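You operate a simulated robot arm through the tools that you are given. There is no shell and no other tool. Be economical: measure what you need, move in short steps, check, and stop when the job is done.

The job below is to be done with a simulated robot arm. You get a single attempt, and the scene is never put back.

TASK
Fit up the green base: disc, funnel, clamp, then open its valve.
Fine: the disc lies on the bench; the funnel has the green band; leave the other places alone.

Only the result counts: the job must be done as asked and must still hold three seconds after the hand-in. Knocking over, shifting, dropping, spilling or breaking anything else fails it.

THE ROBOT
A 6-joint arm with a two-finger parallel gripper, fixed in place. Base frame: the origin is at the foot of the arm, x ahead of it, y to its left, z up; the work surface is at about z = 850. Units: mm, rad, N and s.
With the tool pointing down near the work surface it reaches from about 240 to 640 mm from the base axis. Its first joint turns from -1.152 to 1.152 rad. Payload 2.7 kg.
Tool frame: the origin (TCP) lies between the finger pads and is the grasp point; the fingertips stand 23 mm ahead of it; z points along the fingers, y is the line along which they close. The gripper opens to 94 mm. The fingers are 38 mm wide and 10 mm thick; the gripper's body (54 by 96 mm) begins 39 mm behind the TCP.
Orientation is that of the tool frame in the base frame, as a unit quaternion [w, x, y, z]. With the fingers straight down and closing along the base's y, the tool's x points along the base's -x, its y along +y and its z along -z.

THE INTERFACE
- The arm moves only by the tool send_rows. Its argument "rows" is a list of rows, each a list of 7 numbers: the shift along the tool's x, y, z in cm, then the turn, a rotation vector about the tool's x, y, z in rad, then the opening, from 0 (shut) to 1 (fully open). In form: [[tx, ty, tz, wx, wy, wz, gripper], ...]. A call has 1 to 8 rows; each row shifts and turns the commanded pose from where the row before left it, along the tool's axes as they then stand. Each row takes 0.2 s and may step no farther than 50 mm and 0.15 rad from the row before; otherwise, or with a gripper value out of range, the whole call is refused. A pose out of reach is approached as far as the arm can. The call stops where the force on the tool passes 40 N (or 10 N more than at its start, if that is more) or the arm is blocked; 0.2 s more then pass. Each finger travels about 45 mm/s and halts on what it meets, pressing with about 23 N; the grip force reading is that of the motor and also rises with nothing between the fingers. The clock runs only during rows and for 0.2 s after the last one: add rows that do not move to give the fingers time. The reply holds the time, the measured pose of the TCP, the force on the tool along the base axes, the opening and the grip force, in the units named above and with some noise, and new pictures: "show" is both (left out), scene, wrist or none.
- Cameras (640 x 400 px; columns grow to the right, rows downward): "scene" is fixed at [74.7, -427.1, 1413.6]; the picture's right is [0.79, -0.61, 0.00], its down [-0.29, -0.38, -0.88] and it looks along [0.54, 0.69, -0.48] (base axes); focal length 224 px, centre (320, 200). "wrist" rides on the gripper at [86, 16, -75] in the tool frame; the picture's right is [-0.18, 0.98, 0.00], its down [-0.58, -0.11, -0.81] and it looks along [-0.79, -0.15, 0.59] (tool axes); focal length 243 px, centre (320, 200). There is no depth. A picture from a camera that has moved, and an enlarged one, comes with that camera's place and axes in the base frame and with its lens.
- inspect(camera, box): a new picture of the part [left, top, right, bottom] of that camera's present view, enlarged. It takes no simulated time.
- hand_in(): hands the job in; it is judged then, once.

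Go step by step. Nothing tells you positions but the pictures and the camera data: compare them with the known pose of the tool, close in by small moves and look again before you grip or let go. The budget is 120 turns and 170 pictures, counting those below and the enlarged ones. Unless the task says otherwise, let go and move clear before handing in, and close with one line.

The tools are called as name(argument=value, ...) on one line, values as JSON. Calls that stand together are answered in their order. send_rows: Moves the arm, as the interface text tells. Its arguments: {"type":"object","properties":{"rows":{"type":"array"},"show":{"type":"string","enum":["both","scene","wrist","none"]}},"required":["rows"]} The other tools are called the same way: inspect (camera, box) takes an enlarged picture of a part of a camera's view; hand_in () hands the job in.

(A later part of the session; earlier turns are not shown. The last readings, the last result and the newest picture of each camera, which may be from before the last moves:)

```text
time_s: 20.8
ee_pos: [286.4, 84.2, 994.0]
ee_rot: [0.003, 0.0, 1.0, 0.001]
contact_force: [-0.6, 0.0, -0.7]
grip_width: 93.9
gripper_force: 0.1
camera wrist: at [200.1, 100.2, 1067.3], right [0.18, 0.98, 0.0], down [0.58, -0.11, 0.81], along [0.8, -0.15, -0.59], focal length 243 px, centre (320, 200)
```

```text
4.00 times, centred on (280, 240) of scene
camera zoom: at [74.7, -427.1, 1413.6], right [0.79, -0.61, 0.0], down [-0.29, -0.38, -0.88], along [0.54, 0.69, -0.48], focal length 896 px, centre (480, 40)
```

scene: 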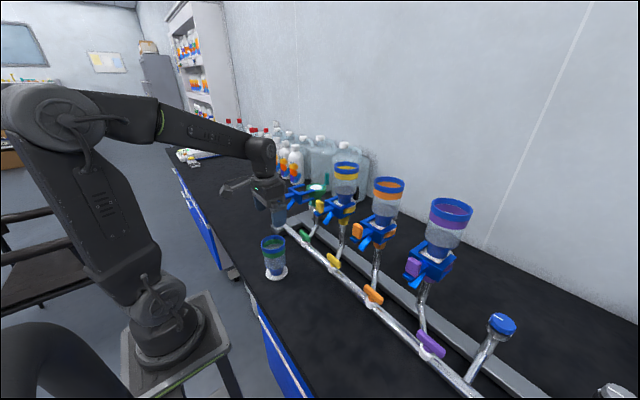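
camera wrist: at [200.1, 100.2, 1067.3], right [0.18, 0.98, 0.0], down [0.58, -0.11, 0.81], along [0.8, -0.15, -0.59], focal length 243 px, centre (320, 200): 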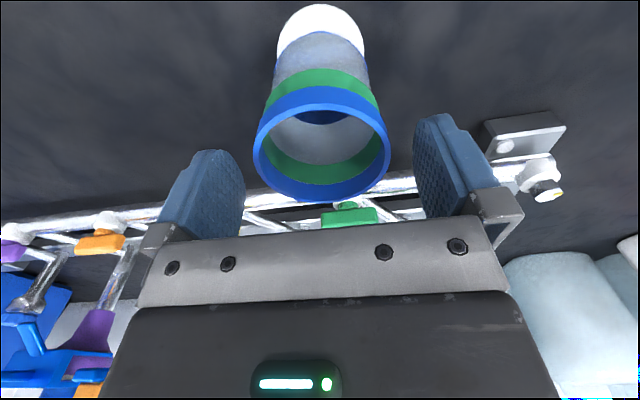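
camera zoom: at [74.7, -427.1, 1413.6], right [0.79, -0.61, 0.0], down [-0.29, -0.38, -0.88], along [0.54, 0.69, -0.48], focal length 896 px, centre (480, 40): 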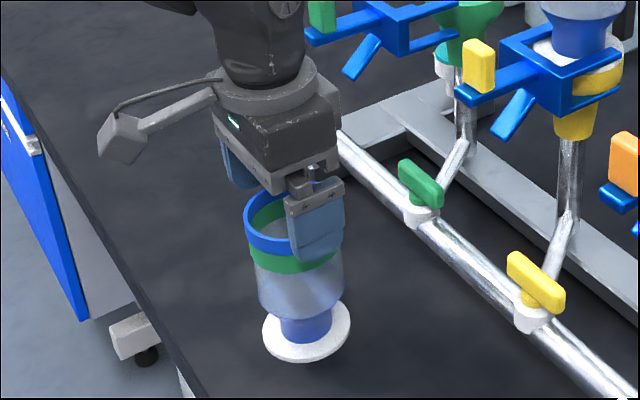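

Well aligned. I'll descend to z≈948 and close on the funnel.

send_rows(rows=[[0, 0, 2.3, 0, 0, 0, 1], [0, 0, 2.3, 0, 0, 0, 1], [0, 0, 0, 0, 0, 0, 1], [0, 0, 0, 0, 0, 0, 0.8], [0, 0, 0, 0, 0, 0, 0.6], [0, 0, 0, 0, 0, 0, 0.6], [0, 0, 0, 0, 0, 0, 0.6]], show="wrist")

inspect(camera="scene", box=[240, 190, 320, 290])

```text
time_s: 22.4
ee_pos: [286.3, 83.6, 946.6]
ee_rot: [0.003, 0.0, 1.0, 0.001]
contact_force: [0.7, -0.2, 0.9]
grip_width: 62.3
gripper_force: 22.6
camera wrist: at [199.9, 100.5, 1019.4], right [0.18, 0.98, 0.0], down [0.58, -0.11, 0.81], along [0.8, -0.15, -0.59], focal length 243 px, centre (320, 200)
```

wrist: 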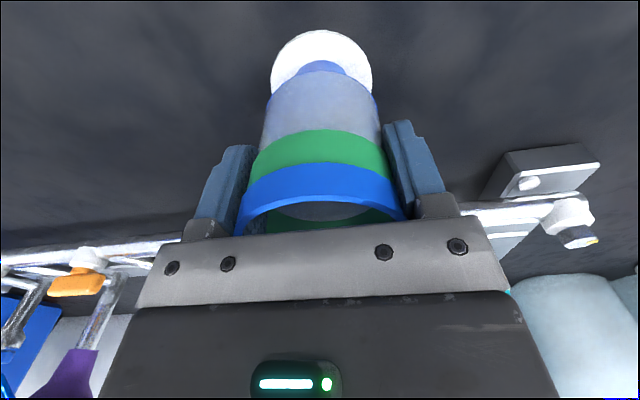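

```text
4.00 times, centred on (280, 240) of scene
camera zoom: at [74.7, -427.1, 1413.6], right [0.79, -0.61, 0.0], down [-0.29, -0.38, -0.88], along [0.54, 0.69, -0.48], focal length 896 px, centre (480, 40)
```

zoom: 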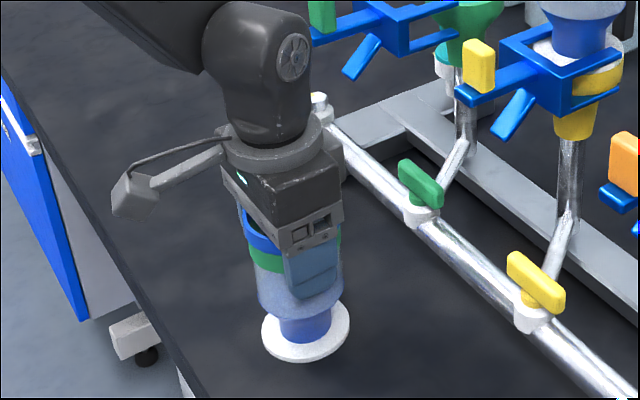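

Gripped at 62 mm. Lifting it straight up.

send_rows(rows=[[0, 0, -1.5, 0, 0, 0, 0.5], [0, 0, -4, 0, 0, 0, 0.5], [0, 0, -4.5, 0, 0, 0, 0.5], [0, 0, -4.5, 0, 0, 0, 0.5], [0, 0, -4.5, 0, 0, 0, 0.5], [0, 0, -4.5, 0, 0, 0, 0.5], [0, 0, -3, 0, 0, 0, 0.5], [0, 0, 0, 0, 0, 0, 0.5]], show="both")

```text
time_s: 24.2
ee_pos: [283.2, 82.4, 1209.5]
ee_rot: [0.004, 0.0, 1.0, 0.002]
contact_force: [-0.5, 0.2, -1.8]
grip_width: 61.9
gripper_force: 23.4
camera wrist: at [196.0, 99.0, 1283.1], right [0.18, 0.98, 0.0], down [0.58, -0.11, 0.81], along [0.8, -0.15, -0.59], focal length 243 px, centre (320, 200)
```

scene: 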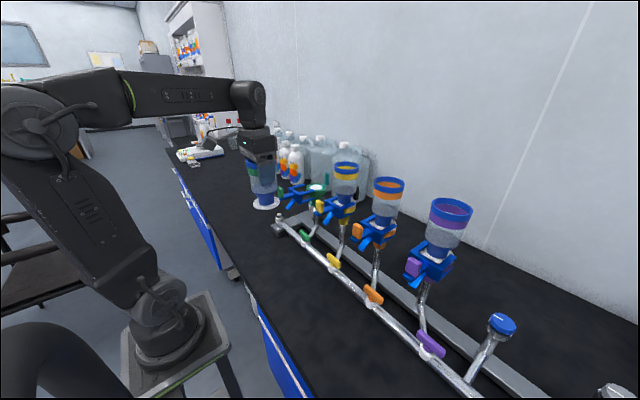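
wrist: 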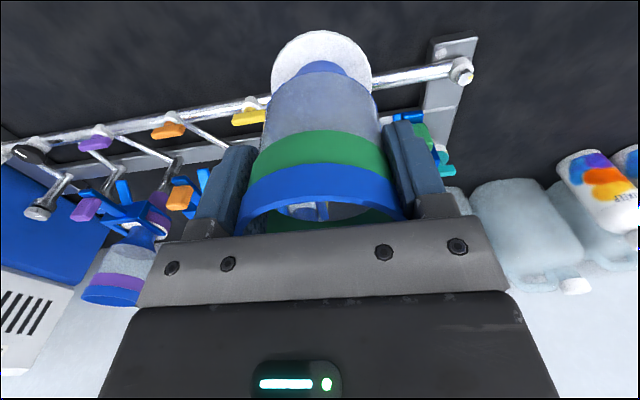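

Held well. Carrying it across toward the base.

send_rows(rows=[[-4.2, 0.8, 0, 0, 0, 0, 0.5], [-4.2, 0.8, 0, 0, 0, 0, 0.5], [-4.2, 0.9, 0, 0, 0, 0, 0.5], [-4.2, 1.4, 0, 0, 0, 0, 0.5], [-3, 2.2, 0, 0, 0, 0, 0.5], [-2.5, 2.0, 0, 0, 0, 0, 0.5], [0, 0, 0, 0, 0, 0, 0.5]], show="both")

inspect(camera="scene", box=[280, 130, 360, 200])

```text
time_s: 25.8
ee_pos: [506.8, 164.4, 1211.5]
ee_rot: [0.003, 0.0, 1.0, 0.002]
contact_force: [-0.4, 0.6, -0.8]
grip_width: 62.2
gripper_force: 23.0
camera wrist: at [420.7, 181.2, 1285.9], right [0.18, 0.98, 0.0], down [0.58, -0.11, 0.81], along [0.8, -0.15, -0.59], focal length 243 px, centre (320, 200)
```

scene: 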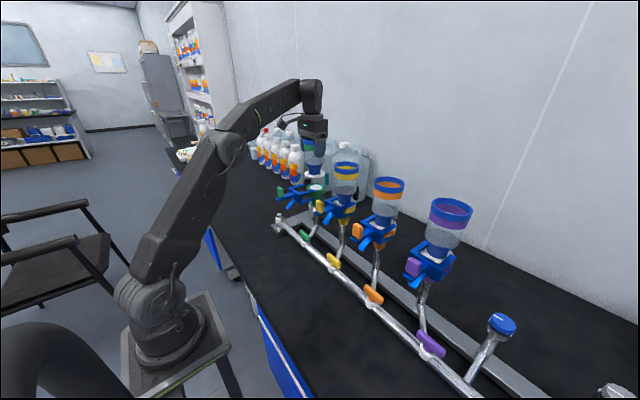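
wrist: 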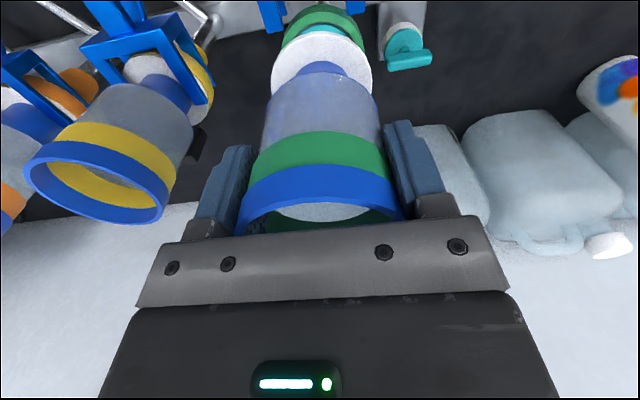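

```text
5.71 times, centred on (320, 165) of scene
camera zoom: at [74.7, -427.1, 1413.6], right [0.79, -0.61, 0.0], down [-0.29, -0.38, -0.88], along [0.54, 0.69, -0.48], focal length 1279 px, centre (320, 400)
```

zoom: 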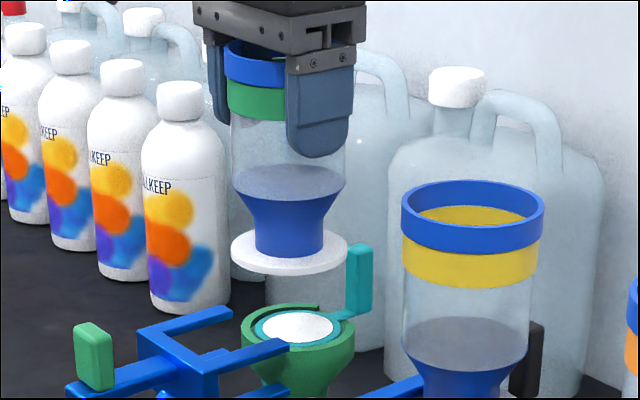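

The flange hovers about 50 mm above the rim and needs about +6 mm in x. I'll correct and lower to roughly 15 mm.

send_rows(rows=[[-0.6, 0.05, 1, 0, 0, 0, 0.5], [0, 0, 2.3, 0, 0, 0, 0.5], [0, 0, 0, 0, 0, 0, 0.5]], show="wrist")

inspect(camera="scene", box=[296, 160, 344, 200])

inspect(camera="wrist", box=[220, 0, 420, 100])

```text
time_s: 26.6
ee_pos: [514.0, 163.8, 1179.6]
ee_rot: [0.003, -0.001, 1.0, 0.002]
contact_force: [-0.3, 0.2, -1.0]
grip_width: 61.6
gripper_force: 23.4
camera wrist: at [426.9, 181.0, 1252.4], right [0.18, 0.98, 0.0], down [0.58, -0.11, 0.81], along [0.8, -0.15, -0.59], focal length 243 px, centre (320, 200)
```

wrist: 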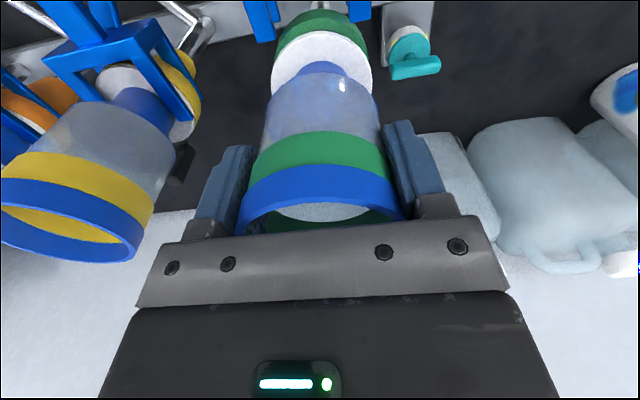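

```text
10.00 times, centred on (320, 180) of scene
camera zoom: at [74.7, -427.1, 1413.6], right [0.79, -0.61, 0.0], down [-0.29, -0.38, -0.88], along [0.54, 0.69, -0.48], focal length 2239 px, centre (320, 400)
```

zoom: 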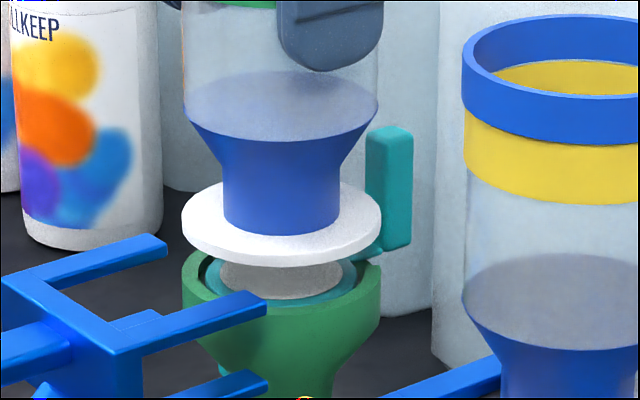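

```text
3.20 times, centred on (320, 50) of wrist
camera zoom: at [426.9, 181.0, 1252.4], right [0.18, 0.98, 0.0], down [0.58, -0.11, 0.81], along [0.8, -0.15, -0.59], focal length 776 px, centre (320, 680)
```

zoom: 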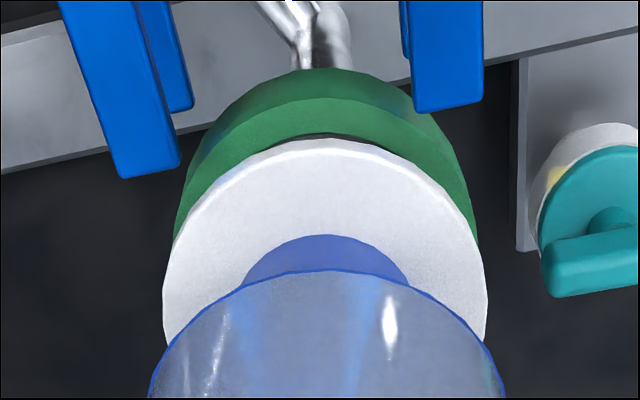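

Aligned within about 1 mm and roughly 20 mm above. I'll lower slowly to near contact.

send_rows(rows=[[0.05, 0.04, 0.5, 0, 0, 0, 0.5], [0, 0, 0.5, 0, 0, 0, 0.5], [0, 0, 0.4, 0, 0, 0, 0.5], [0, 0, 0, 0, 0, 0, 0.5]], show="none")

inspect(camera="scene", box=[296, 160, 344, 200])

inspect(camera="wrist", box=[220, 0, 420, 100])

```text
time_s: 27.6
ee_pos: [512.3, 164.6, 1164.1]
ee_rot: [0.003, -0.001, 1.0, 0.002]
contact_force: [-0.7, -0.9, -0.9]
grip_width: 62.2
gripper_force: 22.7
```

```text
10.00 times, centred on (320, 180) of scene
camera zoom: at [74.7, -427.1, 1413.6], right [0.79, -0.61, 0.0], down [-0.29, -0.38, -0.88], along [0.54, 0.69, -0.48], focal length 2239 px, centre (320, 400)
```

zoom: 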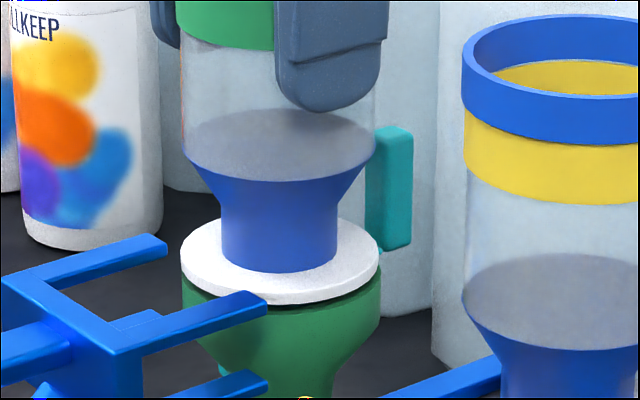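

```text
3.20 times, centred on (320, 50) of wrist
camera zoom: at [425.8, 180.9, 1238.2], right [0.18, 0.98, 0.0], down [0.58, -0.11, 0.81], along [0.8, -0.15, -0.59], focal length 776 px, centre (320, 680)
```

zoom: 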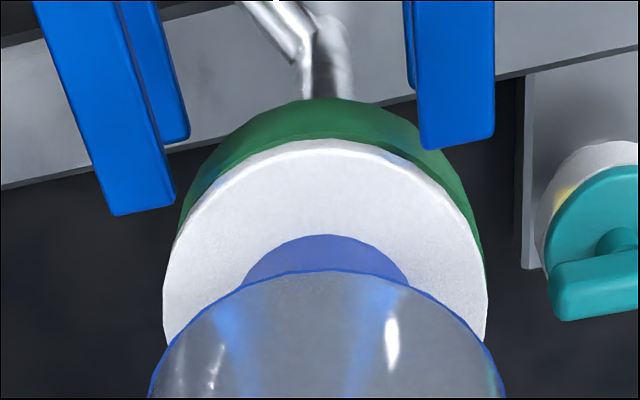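

Well aligned. A small nudge and the last few millimetres down.

send_rows(rows=[[-0.05, 0.06, 0.2, 0, 0, 0, 0.5], [0, 0, 0.15, 0, 0, 0, 0.5], [0, 0, 0.1, 0, 0, 0, 0.5], [0, 0, 0, 0, 0, 0, 0.5]], show="none")

inspect(camera="scene", box=[304, 174, 344, 199])

inspect(camera="wrist", box=[220, 0, 420, 100])

```text
time_s: 28.6
ee_pos: [513.6, 165.1, 1160.8]
ee_rot: [0.003, 0.001, 1.0, 0.002]
contact_force: [2.1, 1.3, 2.3]
grip_width: 61.7
gripper_force: 23.4
```

```text
16.00 times, centred on (324, 186) of scene
camera zoom: at [74.7, -427.0, 1413.6], right [0.79, -0.61, 0.0], down [-0.29, -0.38, -0.88], along [0.54, 0.69, -0.48], focal length 3582 px, centre (256, 416)
```

zoom: 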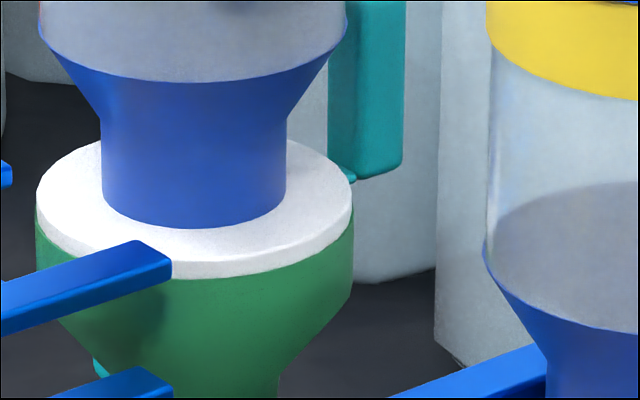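

```text
3.20 times, centred on (320, 50) of wrist
camera zoom: at [426.6, 181.5, 1233.9], right [0.18, 0.98, 0.0], down [0.58, -0.11, 0.81], along [0.8, -0.15, -0.59], focal length 776 px, centre (320, 680)
```

zoom: 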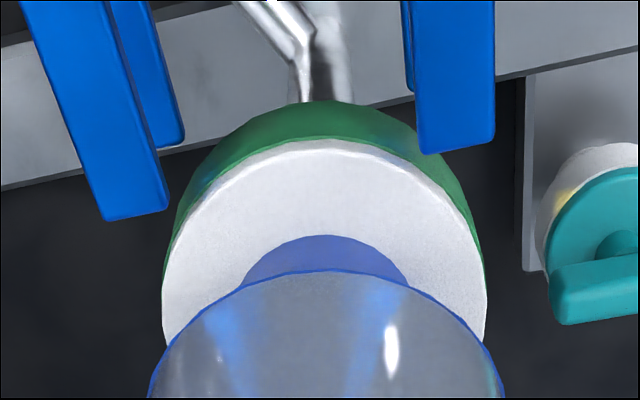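

Seated and aligned. I'll open and rise straight up.

send_rows(rows=[[0, 0, 0, 0, 0, 0, 0.7], [0, 0, 0, 0, 0, 0, 0.9], [0, 0, 0, 0, 0, 0, 0.9], [0, 0, -2, 0, 0, 0, 0.9], [0, 0, -3, 0, 0, 0, 0.9], [0.5, 0, -2, 0, 0, 0, 0.9], [4, 0, -1, 0, 0, 0, 0.9], [4, 0, 0, 0, 0, 0, 0.9]], show="both")

inspect(camera="scene", box=[270, 140, 350, 210])

```text
time_s: 30.4
ee_pos: [425.2, 165.0, 1237.8]
ee_rot: [0.003, 0.001, 1.0, 0.002]
contact_force: [-0.6, 0.2, 0.5]
grip_width: 84.6
gripper_force: 0.1
camera wrist: at [339.6, 183.4, 1311.6], right [0.18, 0.98, 0.0], down [0.58, -0.11, 0.81], along [0.8, -0.15, -0.59], focal length 243 px, centre (320, 200)
```

scene: 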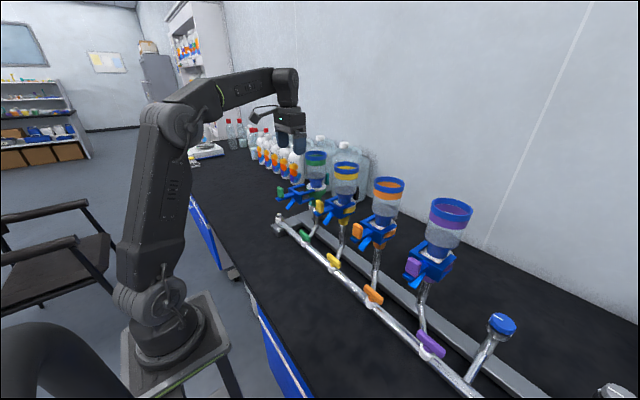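
wrist: 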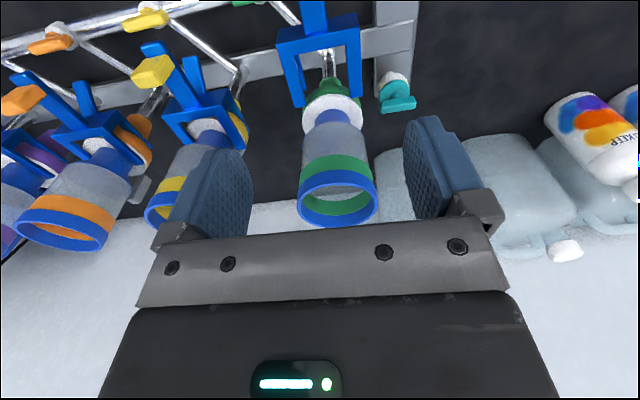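

```text
5.71 times, centred on (310, 175) of scene
camera zoom: at [74.7, -427.1, 1413.6], right [0.79, -0.61, 0.0], down [-0.29, -0.38, -0.88], along [0.54, 0.69, -0.48], focal length 1279 px, centre (377, 343)
```

zoom: 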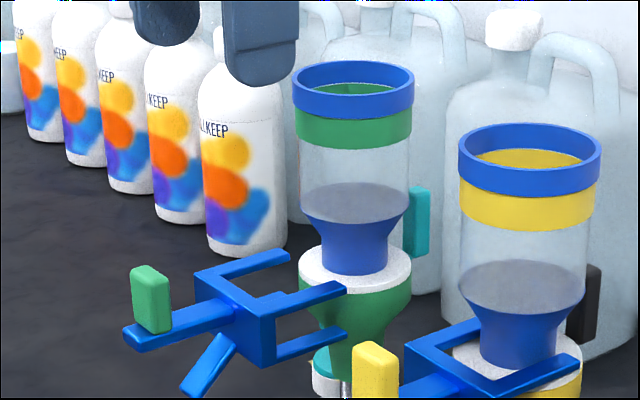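

The funnel stands upright on the disc. Next I grip the clamp's green knob, at about (374,165) and z 1067–1104, and slide it some 44 mm in +x. First I go above it.

send_rows(rows=[[2.5, 0, 2, 0, 0, 0, 0.5], [2.4, 0, 3.5, 0, 0, 0, 0.5], [0, 0, 3.5, 0, 0, 0, 0.5], [0, 0, 0, 0, 0, 0, 0.5]], show="wrist")

inspect(camera="scene", box=[270, 155, 334, 205])

inspect(camera="wrist", box=[220, 0, 420, 230])

```text
time_s: 31.4
ee_pos: [380.2, 163.4, 1150.0]
ee_rot: [0.004, -0.001, 1.0, 0.002]
contact_force: [0.0, -0.1, -0.2]
grip_width: 47.1
gripper_force: 0.1
camera wrist: at [293.1, 180.4, 1222.9], right [0.18, 0.98, 0.0], down [0.58, -0.11, 0.81], along [0.8, -0.15, -0.59], focal length 243 px, centre (320, 200)
```

wrist: 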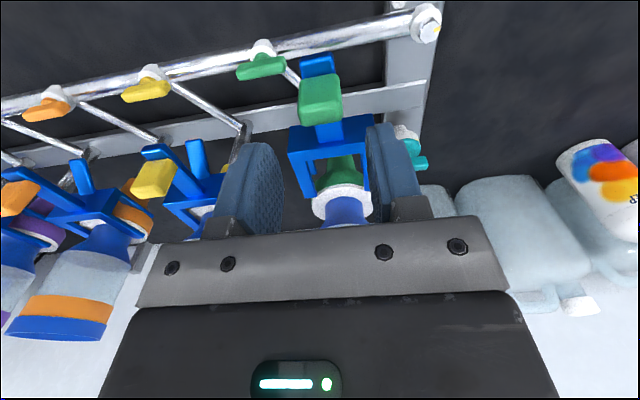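

```text
8.00 times, centred on (302, 180) of scene
camera zoom: at [74.6, -427.1, 1413.6], right [0.79, -0.61, 0.0], down [-0.29, -0.38, -0.88], along [0.54, 0.69, -0.48], focal length 1791 px, centre (464, 360)
```

zoom: 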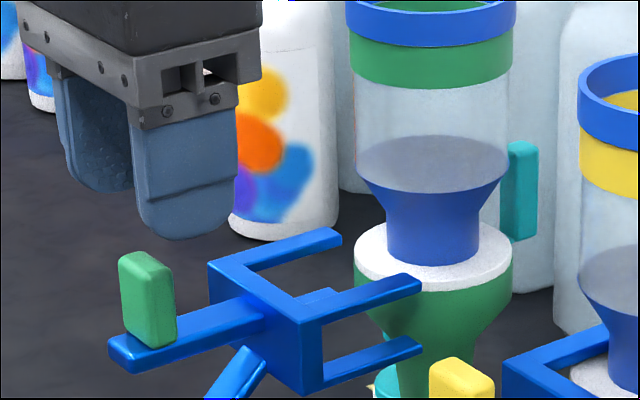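

```text
1.74 times, centred on (320, 115) of wrist
camera zoom: at [293.1, 180.4, 1222.9], right [0.18, 0.98, 0.0], down [0.58, -0.11, 0.81], along [0.8, -0.15, -0.59], focal length 422 px, centre (320, 348)
```

zoom: 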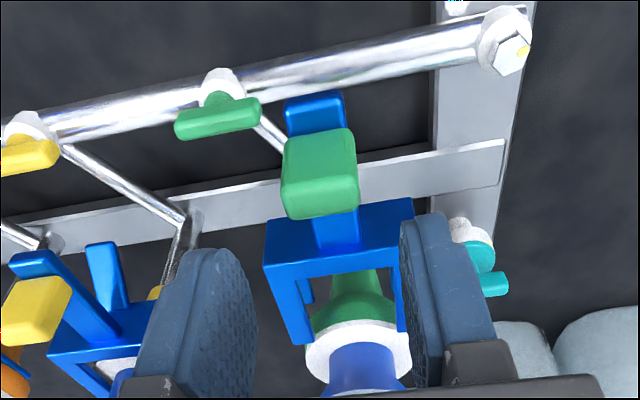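

The knob is about 25 mm wide in y and centred under the tool, 7 mm to -x. I'll shift, lower around it, and check before gripping.

send_rows(rows=[[0.8, 0, 1.5, 0, 0, 0, 0.5], [0, 0, 2, 0, 0, 0, 0.5], [0, 0, 1.8, 0, 0, 0, 0.5], [0, 0, 0, 0, 0, 0, 0.5]], show="wrist")

inspect(camera="scene", box=[270, 155, 334, 205])

```text
time_s: 32.4
ee_pos: [373.0, 163.6, 1095.7]
ee_rot: [0.004, -0.001, 1.0, 0.002]
contact_force: [-0.5, -0.3, 0.2]
grip_width: 47.1
gripper_force: 0.0
camera wrist: at [286.0, 180.9, 1169.4], right [0.18, 0.98, 0.0], down [0.58, -0.11, 0.81], along [0.8, -0.15, -0.59], focal length 243 px, centre (320, 200)
```

wrist: 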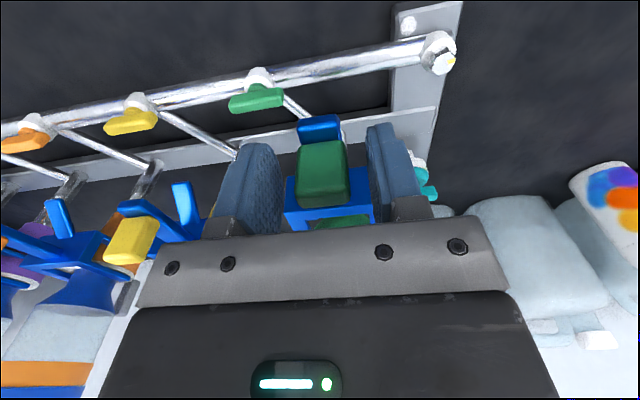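

```text
8.00 times, centred on (302, 180) of scene
camera zoom: at [74.7, -427.1, 1413.6], right [0.79, -0.61, 0.0], down [-0.29, -0.38, -0.88], along [0.54, 0.69, -0.48], focal length 1791 px, centre (464, 360)
```

zoom: 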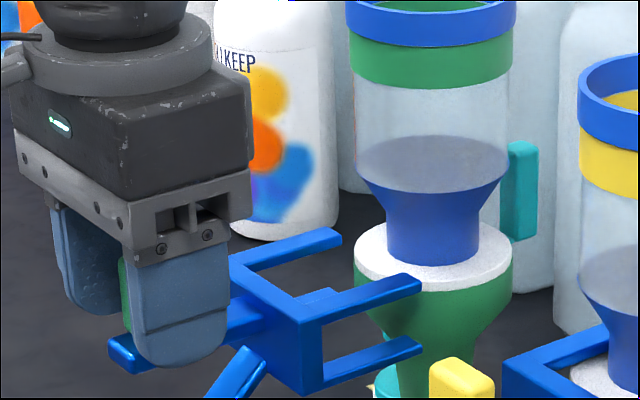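

The fingers straddle the knob. I'll close and test a small +x move.

send_rows(rows=[[0, 0, 0, 0, 0, 0, 0.3], [0, 0, 0, 0, 0, 0, 0.2], [0, 0, 0, 0, 0, 0, 0.2], [-0.5, 0, 0, 0, 0, 0, 0.2], [-0.5, 0, 0, 0, 0, 0, 0.2], [0, 0, 0, 0, 0, 0, 0.2]], show="wrist")

inspect(camera="scene", box=[270, 155, 334, 205])

```text
time_s: 33.8
ee_pos: [382.0, 164.3, 1096.6]
ee_rot: [0.004, 0.0, 1.0, 0.002]
contact_force: [-1.5, 14.1, -3.2]
grip_width: 25.8
gripper_force: 45.1
camera wrist: at [295.5, 181.6, 1169.5], right [0.18, 0.98, 0.01], down [0.58, -0.11, 0.81], along [0.8, -0.15, -0.59], focal length 243 px, centre (320, 200)
```

wrist: 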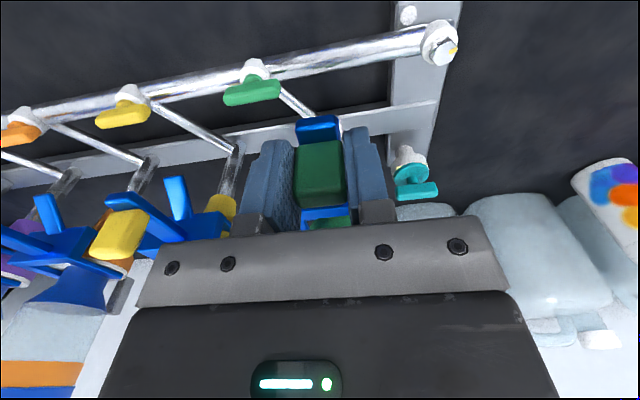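

```text
8.00 times, centred on (302, 180) of scene
camera zoom: at [74.6, -426.6, 1413.7], right [0.79, -0.61, 0.0], down [-0.29, -0.38, -0.88], along [0.54, 0.69, -0.48], focal length 1791 px, centre (464, 360)
```

zoom: 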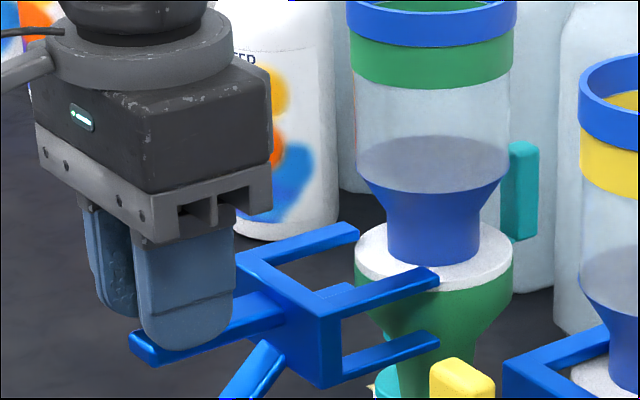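

The clamp slides. There is a side force of +14 N in y, so I'll ease +y about 1 mm and keep sliding.

send_rows(rows=[[0, 0.1, 0, 0, 0, 0, 0.2], [-0.6, 0, 0, 0, 0, 0, 0.2], [-0.6, 0, 0, 0, 0, 0, 0.2], [0, 0, 0, 0, 0, 0, 0.2]], show="none")

inspect(camera="scene", box=[270, 155, 334, 205])

```text
time_s: 34.8
ee_pos: [395.1, 165.5, 1095.5]
ee_rot: [0.002, -0.001, 1.0, 0.0]
contact_force: [-1.8, -1.4, -7.4]
grip_width: 25.9
gripper_force: 45.1
```

```text
8.00 times, centred on (302, 180) of scene
camera zoom: at [74.7, -427.1, 1413.6], right [0.79, -0.61, 0.0], down [-0.29, -0.38, -0.88], along [0.54, 0.69, -0.48], focal length 1791 px, centre (464, 360)
```

zoom: 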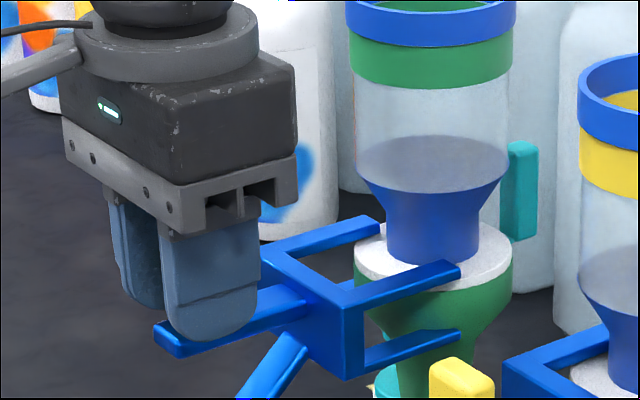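

The clamp arms pass over the flange cleanly. Continuing.

send_rows(rows=[[-0.6, 0, 0.05, 0, 0, 0, 0.2], [-0.6, 0, 0, 0, 0, 0, 0.2], [-0.4, 0, 0, 0, 0, 0, 0.2], [0, 0, 0, 0, 0, 0, 0.2]], show="none")

inspect(camera="scene", box=[280, 165, 360, 215])

```text
time_s: 35.8
ee_pos: [411.5, 165.1, 1095.1]
ee_rot: [0.002, 0.0, 1.0, 0.001]
contact_force: [-1.0, -10.3, -16.2]
grip_width: 26.2
gripper_force: 45.1
```

```text
8.00 times, centred on (320, 190) of scene
camera zoom: at [74.8, -427.3, 1413.5], right [0.79, -0.61, 0.0], down [-0.29, -0.38, -0.88], along [0.54, 0.69, -0.48], focal length 1791 px, centre (320, 280)
```

zoom: 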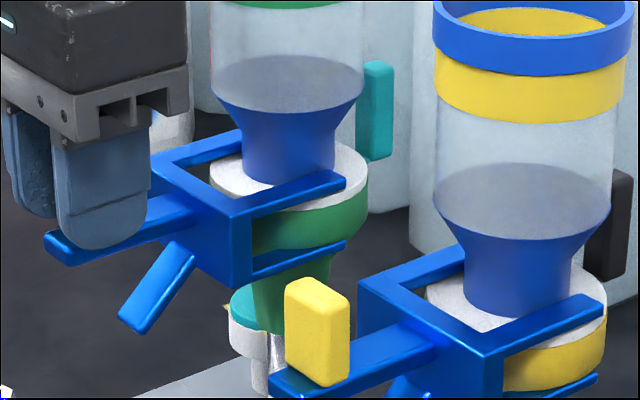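

About 6–10 mm is left compared with the yellow clamp. I'll relieve y and z slightly and continue.

send_rows(rows=[[0, -0.06, 0.1, 0, 0, 0, 0.2], [-0.3, 0, 0, 0, 0, 0, 0.2], [-0.3, 0, 0, 0, 0, 0, 0.2], [0, 0, 0, 0, 0, 0, 0.2]], show="none")

inspect(camera="scene", box=[280, 165, 360, 215])

```text
time_s: 36.8
ee_pos: [415.4, 165.8, 1096.3]
ee_rot: [0.004, 0.0, 1.0, 0.002]
contact_force: [0.2, -9.7, -1.3]
grip_width: 25.7
gripper_force: 44.6
```

```text
8.00 times, centred on (320, 190) of scene
camera zoom: at [74.7, -427.4, 1413.5], right [0.79, -0.61, 0.0], down [-0.29, -0.38, -0.88], along [0.54, 0.69, -0.48], focal length 1791 px, centre (320, 280)
```

zoom: 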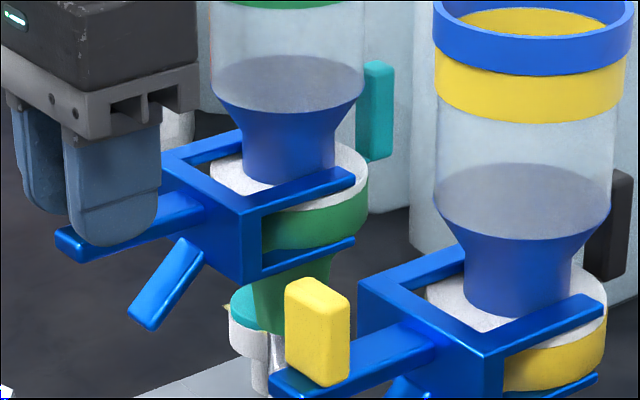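

No stop reached yet. A little further.

send_rows(rows=[[-0.3, -0.06, 0, 0, 0, 0, 0.2], [-0.3, 0, 0, 0, 0, 0, 0.2], [0, 0, 0, 0, 0, 0, 0.2]], show="none")

inspect(camera="scene", box=[280, 165, 360, 215])

```text
time_s: 37.6
ee_pos: [418.2, 164.3, 1096.7]
ee_rot: [0.0, -0.001, 1.0, 0.001]
contact_force: [-36.8, -4.9, 9.2]
grip_width: 25.7
gripper_force: 45.0
```

```text
8.00 times, centred on (320, 190) of scene
camera zoom: at [73.4, -427.3, 1413.6], right [0.79, -0.61, 0.0], down [-0.29, -0.38, -0.88], along [0.54, 0.69, -0.48], focal length 1791 px, centre (320, 280)
```

zoom: 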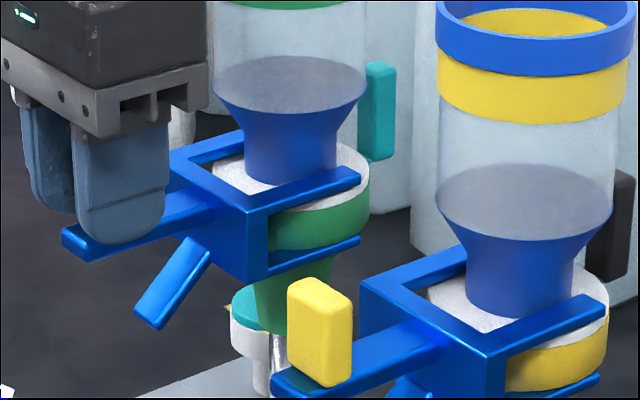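

The clamp hit its end stop at x≈418, the same as yellow. I'll open the fingers here so nothing pulls it back, then rise.

send_rows(rows=[[0.2, 0, 0, 0, 0, 0, 0.2], [0, 0, 0, 0, 0, 0, 0.35], [0, 0, 0, 0, 0, 0, 0.5], [0, 0, 0, 0, 0, 0, 0.5], [0, 0, -2, 0, 0, 0, 0.5], [0, 0, -4, 0, 0, 0, 0.5], [2, 0, -4, 0, 0, 0, 0.5], [3, -2, -2, 0, 0, 0, 0.5]], show="both")

inspect(camera="scene", box=[270, 150, 366, 210])

inspect(camera="scene", box=[280, 220, 360, 280])

```text
time_s: 39.4
ee_pos: [370.3, 141.0, 1216.8]
ee_rot: [0.003, 0.0, 1.0, 0.001]
contact_force: [0.2, -1.2, 0.0]
grip_width: 46.9
gripper_force: 0.1
camera wrist: at [283.3, 158.7, 1290.2], right [0.18, 0.98, 0.0], down [0.58, -0.11, 0.81], along [0.8, -0.15, -0.59], focal length 243 px, centre (320, 200)
```

scene: 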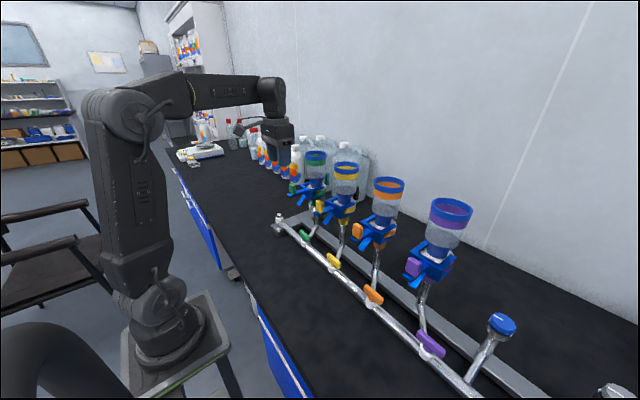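
wrist: 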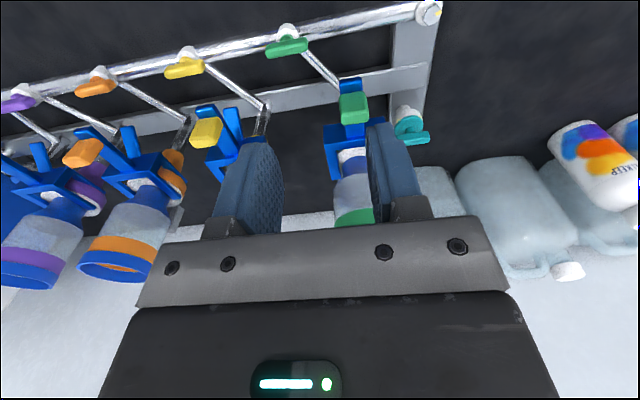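

```text
6.67 times, centred on (318, 180) of scene
camera zoom: at [74.7, -427.1, 1413.6], right [0.79, -0.61, 0.0], down [-0.29, -0.38, -0.88], along [0.54, 0.69, -0.48], focal length 1492 px, centre (333, 333)
```

zoom: 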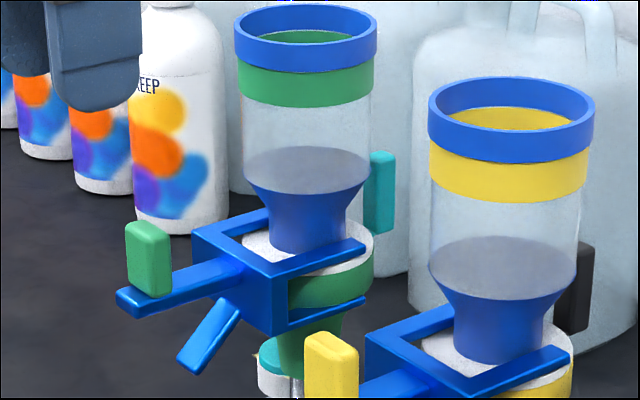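

```text
6.67 times, centred on (320, 250) of scene
camera zoom: at [74.7, -427.1, 1413.6], right [0.79, -0.61, 0.0], down [-0.29, -0.38, -0.88], along [0.54, 0.69, -0.48], focal length 1492 px, centre (320, -133)
```

zoom: 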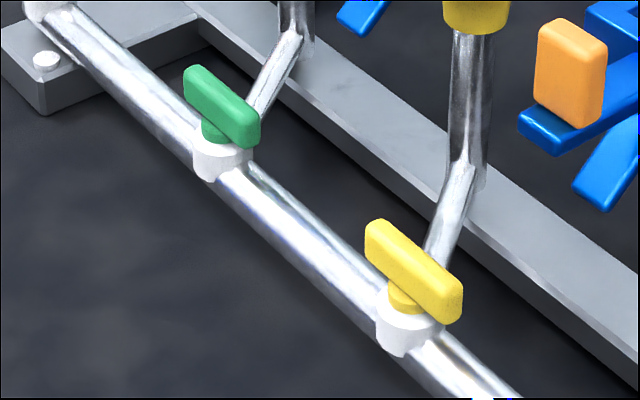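

The clamp is closed. The green valve handle lies along y, centred near (411,81) at z≈935–945. Turning the tool 90° could swing the camera arm into the clamps, so I'll push the handle's +y end toward +x with closed fingers and square it up with the jaws after. I'll go to the -x side of it first.

send_rows(rows=[[0.5, -2, 2, 0, 0, 0, 0], [0.5, -2, 4, 0, 0, 0, 0], [0, 0, 4, 0, 0, 0, 0], [0, 0, 4, 0, 0, 0, 0], [0, 0, 4, 0, 0, 0, 0], [0, 0, 3, 0, 0, 0, 0], [0, 0, 0, 0, 0, 0, 0]], show="both")

inspect(camera="scene", box=[260, 170, 356, 260])

inspect(camera="wrist", box=[220, 60, 420, 230])

```text
time_s: 41.0
ee_pos: [362.2, 104.7, 1005.7]
ee_rot: [0.003, 0.0, 1.0, 0.001]
contact_force: [-0.4, -0.1, -0.1]
grip_width: 0.0
gripper_force: 22.9
camera wrist: at [274.2, 121.3, 1079.5], right [0.18, 0.98, 0.0], down [0.58, -0.11, 0.81], along [0.8, -0.15, -0.59], focal length 243 px, centre (320, 200)
```

scene: 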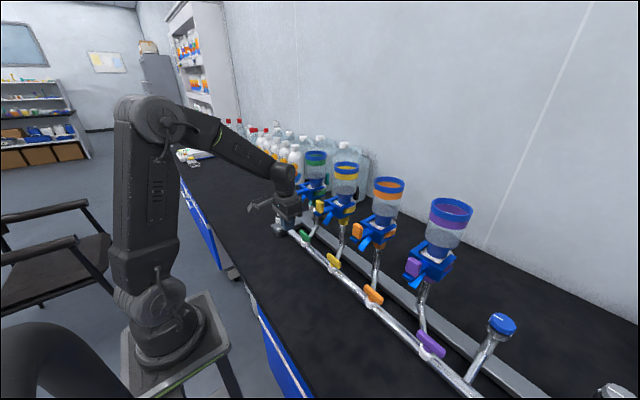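
wrist: 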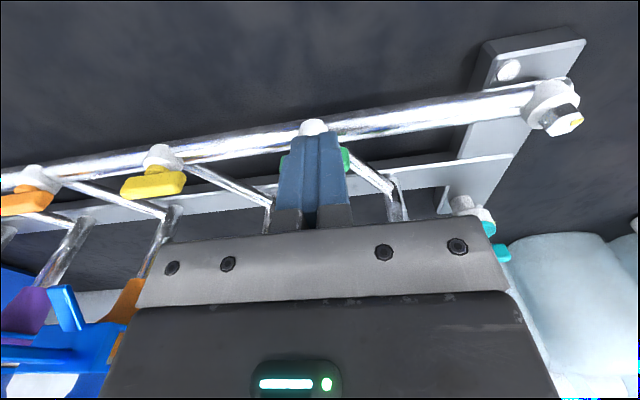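

```text
4.44 times, centred on (308, 215) of scene
camera zoom: at [74.7, -427.1, 1413.6], right [0.79, -0.61, 0.0], down [-0.29, -0.38, -0.88], along [0.54, 0.69, -0.48], focal length 995 px, centre (373, 133)
```

zoom: 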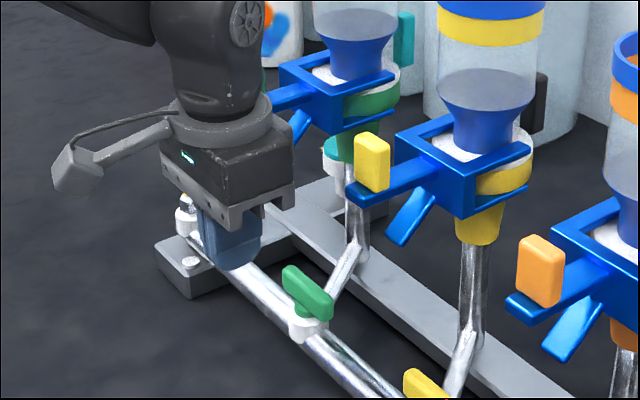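

```text
2.35 times, centred on (320, 145) of wrist
camera zoom: at [274.2, 121.3, 1079.5], right [0.18, 0.98, 0.0], down [0.58, -0.11, 0.81], along [0.8, -0.15, -0.59], focal length 571 px, centre (320, 329)
```

zoom: 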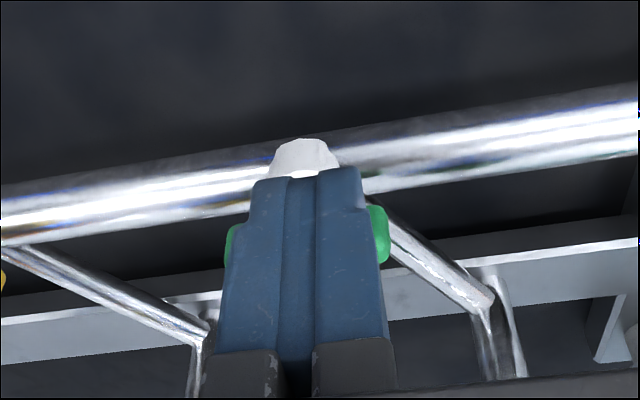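

Triangulating both cameras puts the handle centre at (414, 90.5, 936), midway between the clamps. Better plan: yaw the tool about 52°, which keeps the camera arm clear, close on the handle so it lines up with the jaws, then turn back to neutral while gripping. Yaw first, at height.

send_rows(rows=[[0, 0, 0, 0, 0, -0.15, 0.2], [0, 0, 0, 0, 0, -0.15, 0.4], [0, 0, 0, 0, 0, -0.15, 0.6], [0, 0, 0, 0, 0, -0.15, 0.8], [0, 0, 0, 0, 0, -0.15, 0.8], [0, 0, 0, 0, 0, -0.15, 0.8], [0, 0, 0, 0, 0, 0, 0.8]], show="both")

```text
time_s: 42.6
ee_pos: [361.5, 105.4, 1004.9]
ee_rot: [0.004, -0.437, 0.9, 0.0]
contact_force: [-0.3, -0.3, 0.4]
grip_width: 75.4
gripper_force: 0.0
camera wrist: at [294.3, 48.5, 1078.1], right [-0.66, 0.75, 0.0], down [0.44, 0.39, 0.81], along [0.61, 0.53, -0.59], focal length 243 px, centre (320, 200)
```

scene: 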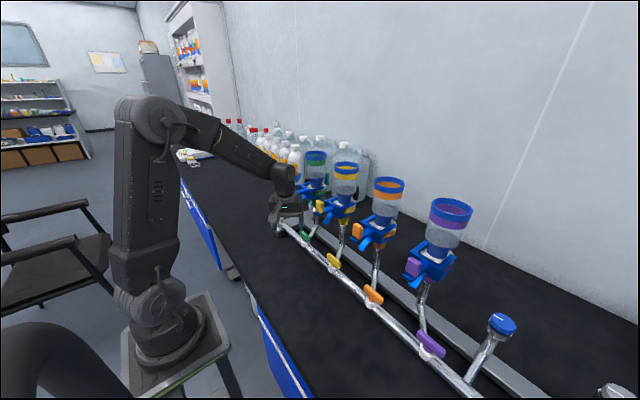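
wrist: 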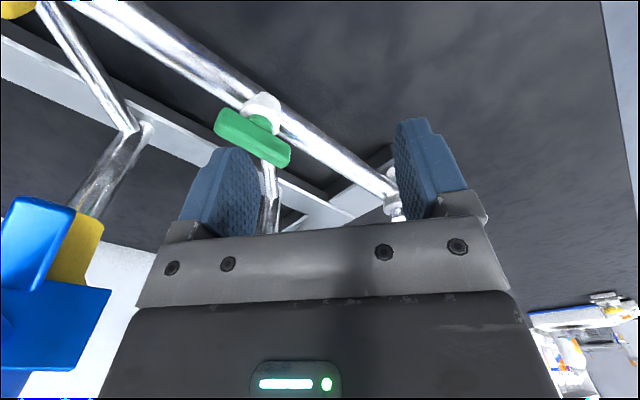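

Yawed, and the handle is visible. I'll move over it while staying high, then check.

send_rows(rows=[[-1.0, -2.52, 0, 0, 0, 0, 0.8], [-1.0, -2.52, 0, 0, 0, 0, 0.8], [0, 0, 2, 0, 0, 0, 0.8], [0, 0, 0, 0, 0, 0, 0.8]], show="wrist")

inspect(camera="scene", box=[260, 180, 356, 260])

```text
time_s: 43.6
ee_pos: [413.1, 88.0, 985.8]
ee_rot: [0.004, -0.435, 0.901, 0.001]
contact_force: [0.3, -0.8, 0.6]
grip_width: 75.4
gripper_force: 0.1
camera wrist: at [346.2, 31.5, 1058.9], right [-0.66, 0.76, 0.0], down [0.44, 0.38, 0.81], along [0.61, 0.53, -0.59], focal length 243 px, centre (320, 200)
```

wrist: 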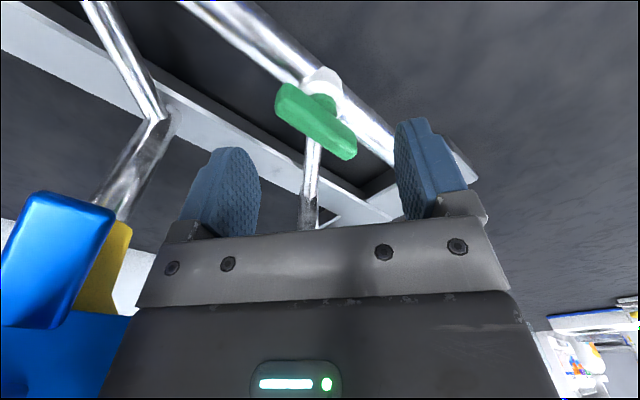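

```text
5.00 times, centred on (308, 220) of scene
camera zoom: at [74.7, -427.1, 1413.6], right [0.79, -0.61, 0.0], down [-0.29, -0.38, -0.88], along [0.54, 0.69, -0.48], focal length 1119 px, centre (380, 100)
```

zoom: 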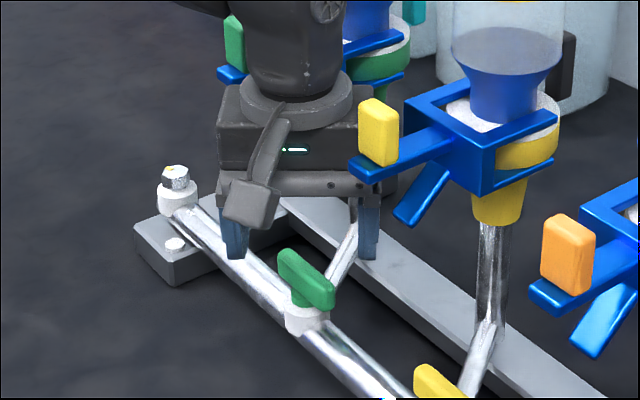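

The handle is centred under the tool. I'll lower around it and check.

send_rows(rows=[[0, 0, 2, 0, 0, 0, 0.8], [0, 0, 1.7, 0, 0, 0, 0.8], [0, 0, 0, 0, 0, 0, 0.8]], show="wrist")

inspect(camera="scene", box=[270, 200, 350, 260])

```text
time_s: 44.4
ee_pos: [414.3, 89.1, 946.5]
ee_rot: [0.004, -0.435, 0.9, 0.001]
contact_force: [-1.1, -0.4, 0.2]
grip_width: 75.1
gripper_force: 0.0
camera wrist: at [346.4, 32.4, 1021.4], right [-0.66, 0.76, 0.0], down [0.44, 0.38, 0.81], along [0.61, 0.53, -0.59], focal length 243 px, centre (320, 200)
```

wrist: 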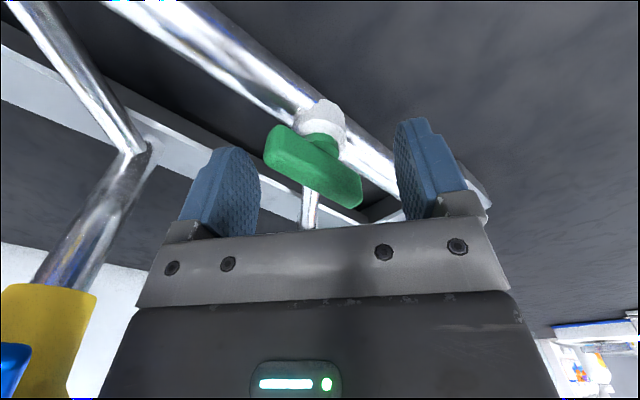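

```text
6.67 times, centred on (310, 230) of scene
camera zoom: at [74.7, -427.1, 1413.6], right [0.79, -0.61, 0.0], down [-0.29, -0.38, -0.88], along [0.54, 0.69, -0.48], focal length 1492 px, centre (387, 0)
```

zoom: 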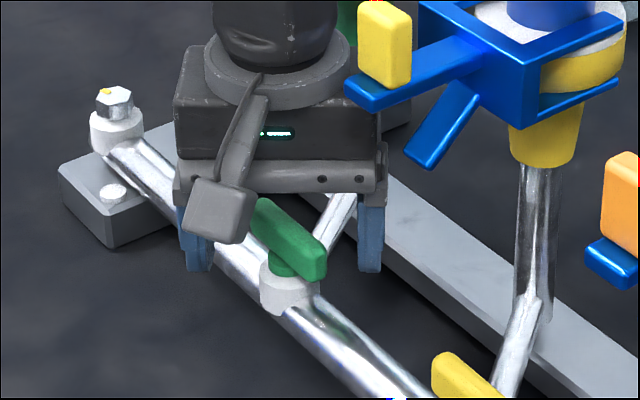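

I'll centre it by -3 mm along the closing axis and close in stages to swing the handle into line.

send_rows(rows=[[0, -0.3, 0.2, 0, 0, 0, 0.7], [0, 0, 0, 0, 0, 0, 0.5], [0, 0, 0, 0, 0, 0, 0.35], [0, 0, 0, 0, 0, 0, 0.35], [0, 0, 0, 0, 0, 0, 0.35]], show="wrist")

inspect(camera="scene", box=[270, 200, 350, 260])

```text
time_s: 45.6
ee_pos: [414.7, 87.5, 945.3]
ee_rot: [0.002, -0.437, 0.9, 0.0]
contact_force: [-17.1, 3.0, 3.1]
grip_width: 44.5
gripper_force: 45.3
camera wrist: at [348.2, 30.6, 1019.5], right [-0.66, 0.75, 0.0], down [0.44, 0.39, 0.81], along [0.61, 0.53, -0.59], focal length 243 px, centre (320, 200)
```

wrist: 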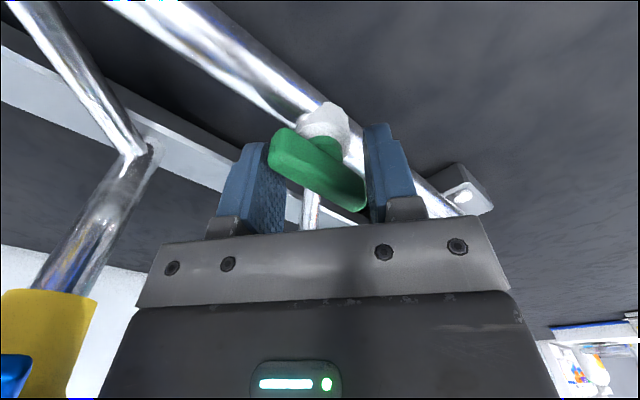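

```text
6.67 times, centred on (310, 230) of scene
camera zoom: at [74.2, -427.0, 1413.6], right [0.79, -0.61, 0.0], down [-0.29, -0.38, -0.88], along [0.54, 0.69, -0.48], focal length 1492 px, centre (387, 0)
```

zoom: 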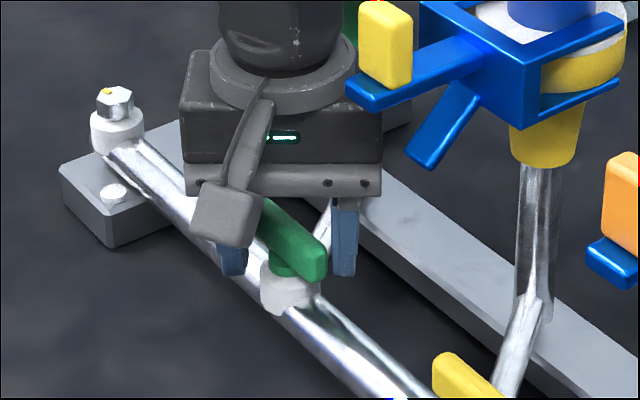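

The handle is pinched at its corners but did not swing. I'll try rotating clockwise (from above) a little while pinching, to see whether it turns that way.

send_rows(rows=[[0, 0, 0, 0, 0, 0.1, 0.35], [0, 0, 0, 0, 0, 0.1, 0.35], [0, 0, 0, 0, 0, 0, 0.35]], show="wrist")

inspect(camera="scene", box=[270, 200, 350, 260])

```text
time_s: 46.1
ee_pos: [412.1, 85.6, 945.3]
ee_rot: [-0.004, -0.373, 0.928, -0.001]
contact_force: [-9.8, -8.1, 8.8]
grip_width: 47.9
gripper_force: 45.1
stopped in row 2: the force on the tool passed its limit (the readings are from after the stop); the commanded pose is now the measured one
camera wrist: at [338.8, 38.0, 1020.3], right [-0.55, 0.84, 0.0], down [0.5, 0.33, 0.8], along [0.67, 0.44, -0.6], focal length 243 px, centre (320, 200)
```

wrist: 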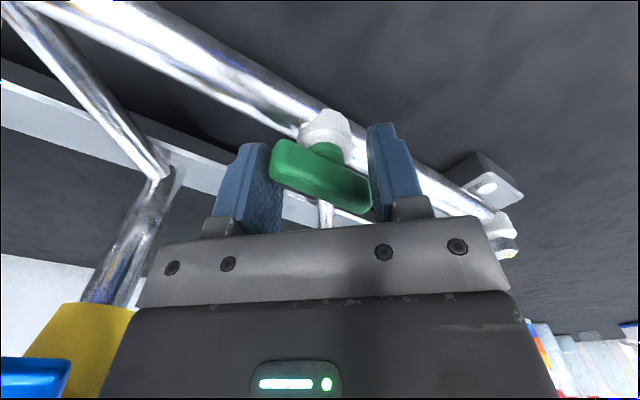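

```text
6.67 times, centred on (310, 230) of scene
camera zoom: at [74.3, -427.4, 1413.5], right [0.79, -0.61, 0.0], down [-0.29, -0.38, -0.88], along [0.54, 0.69, -0.48], focal length 1492 px, centre (387, 0)
```

zoom: 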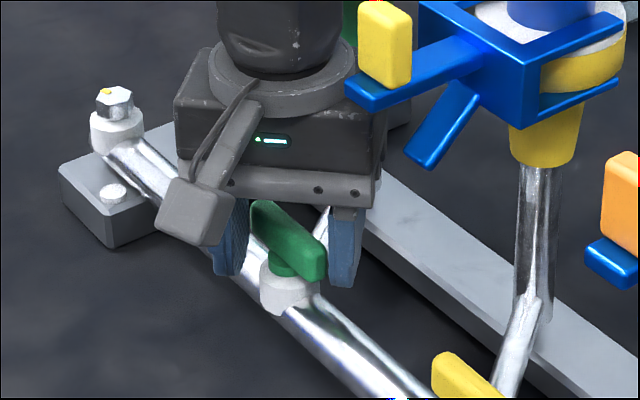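

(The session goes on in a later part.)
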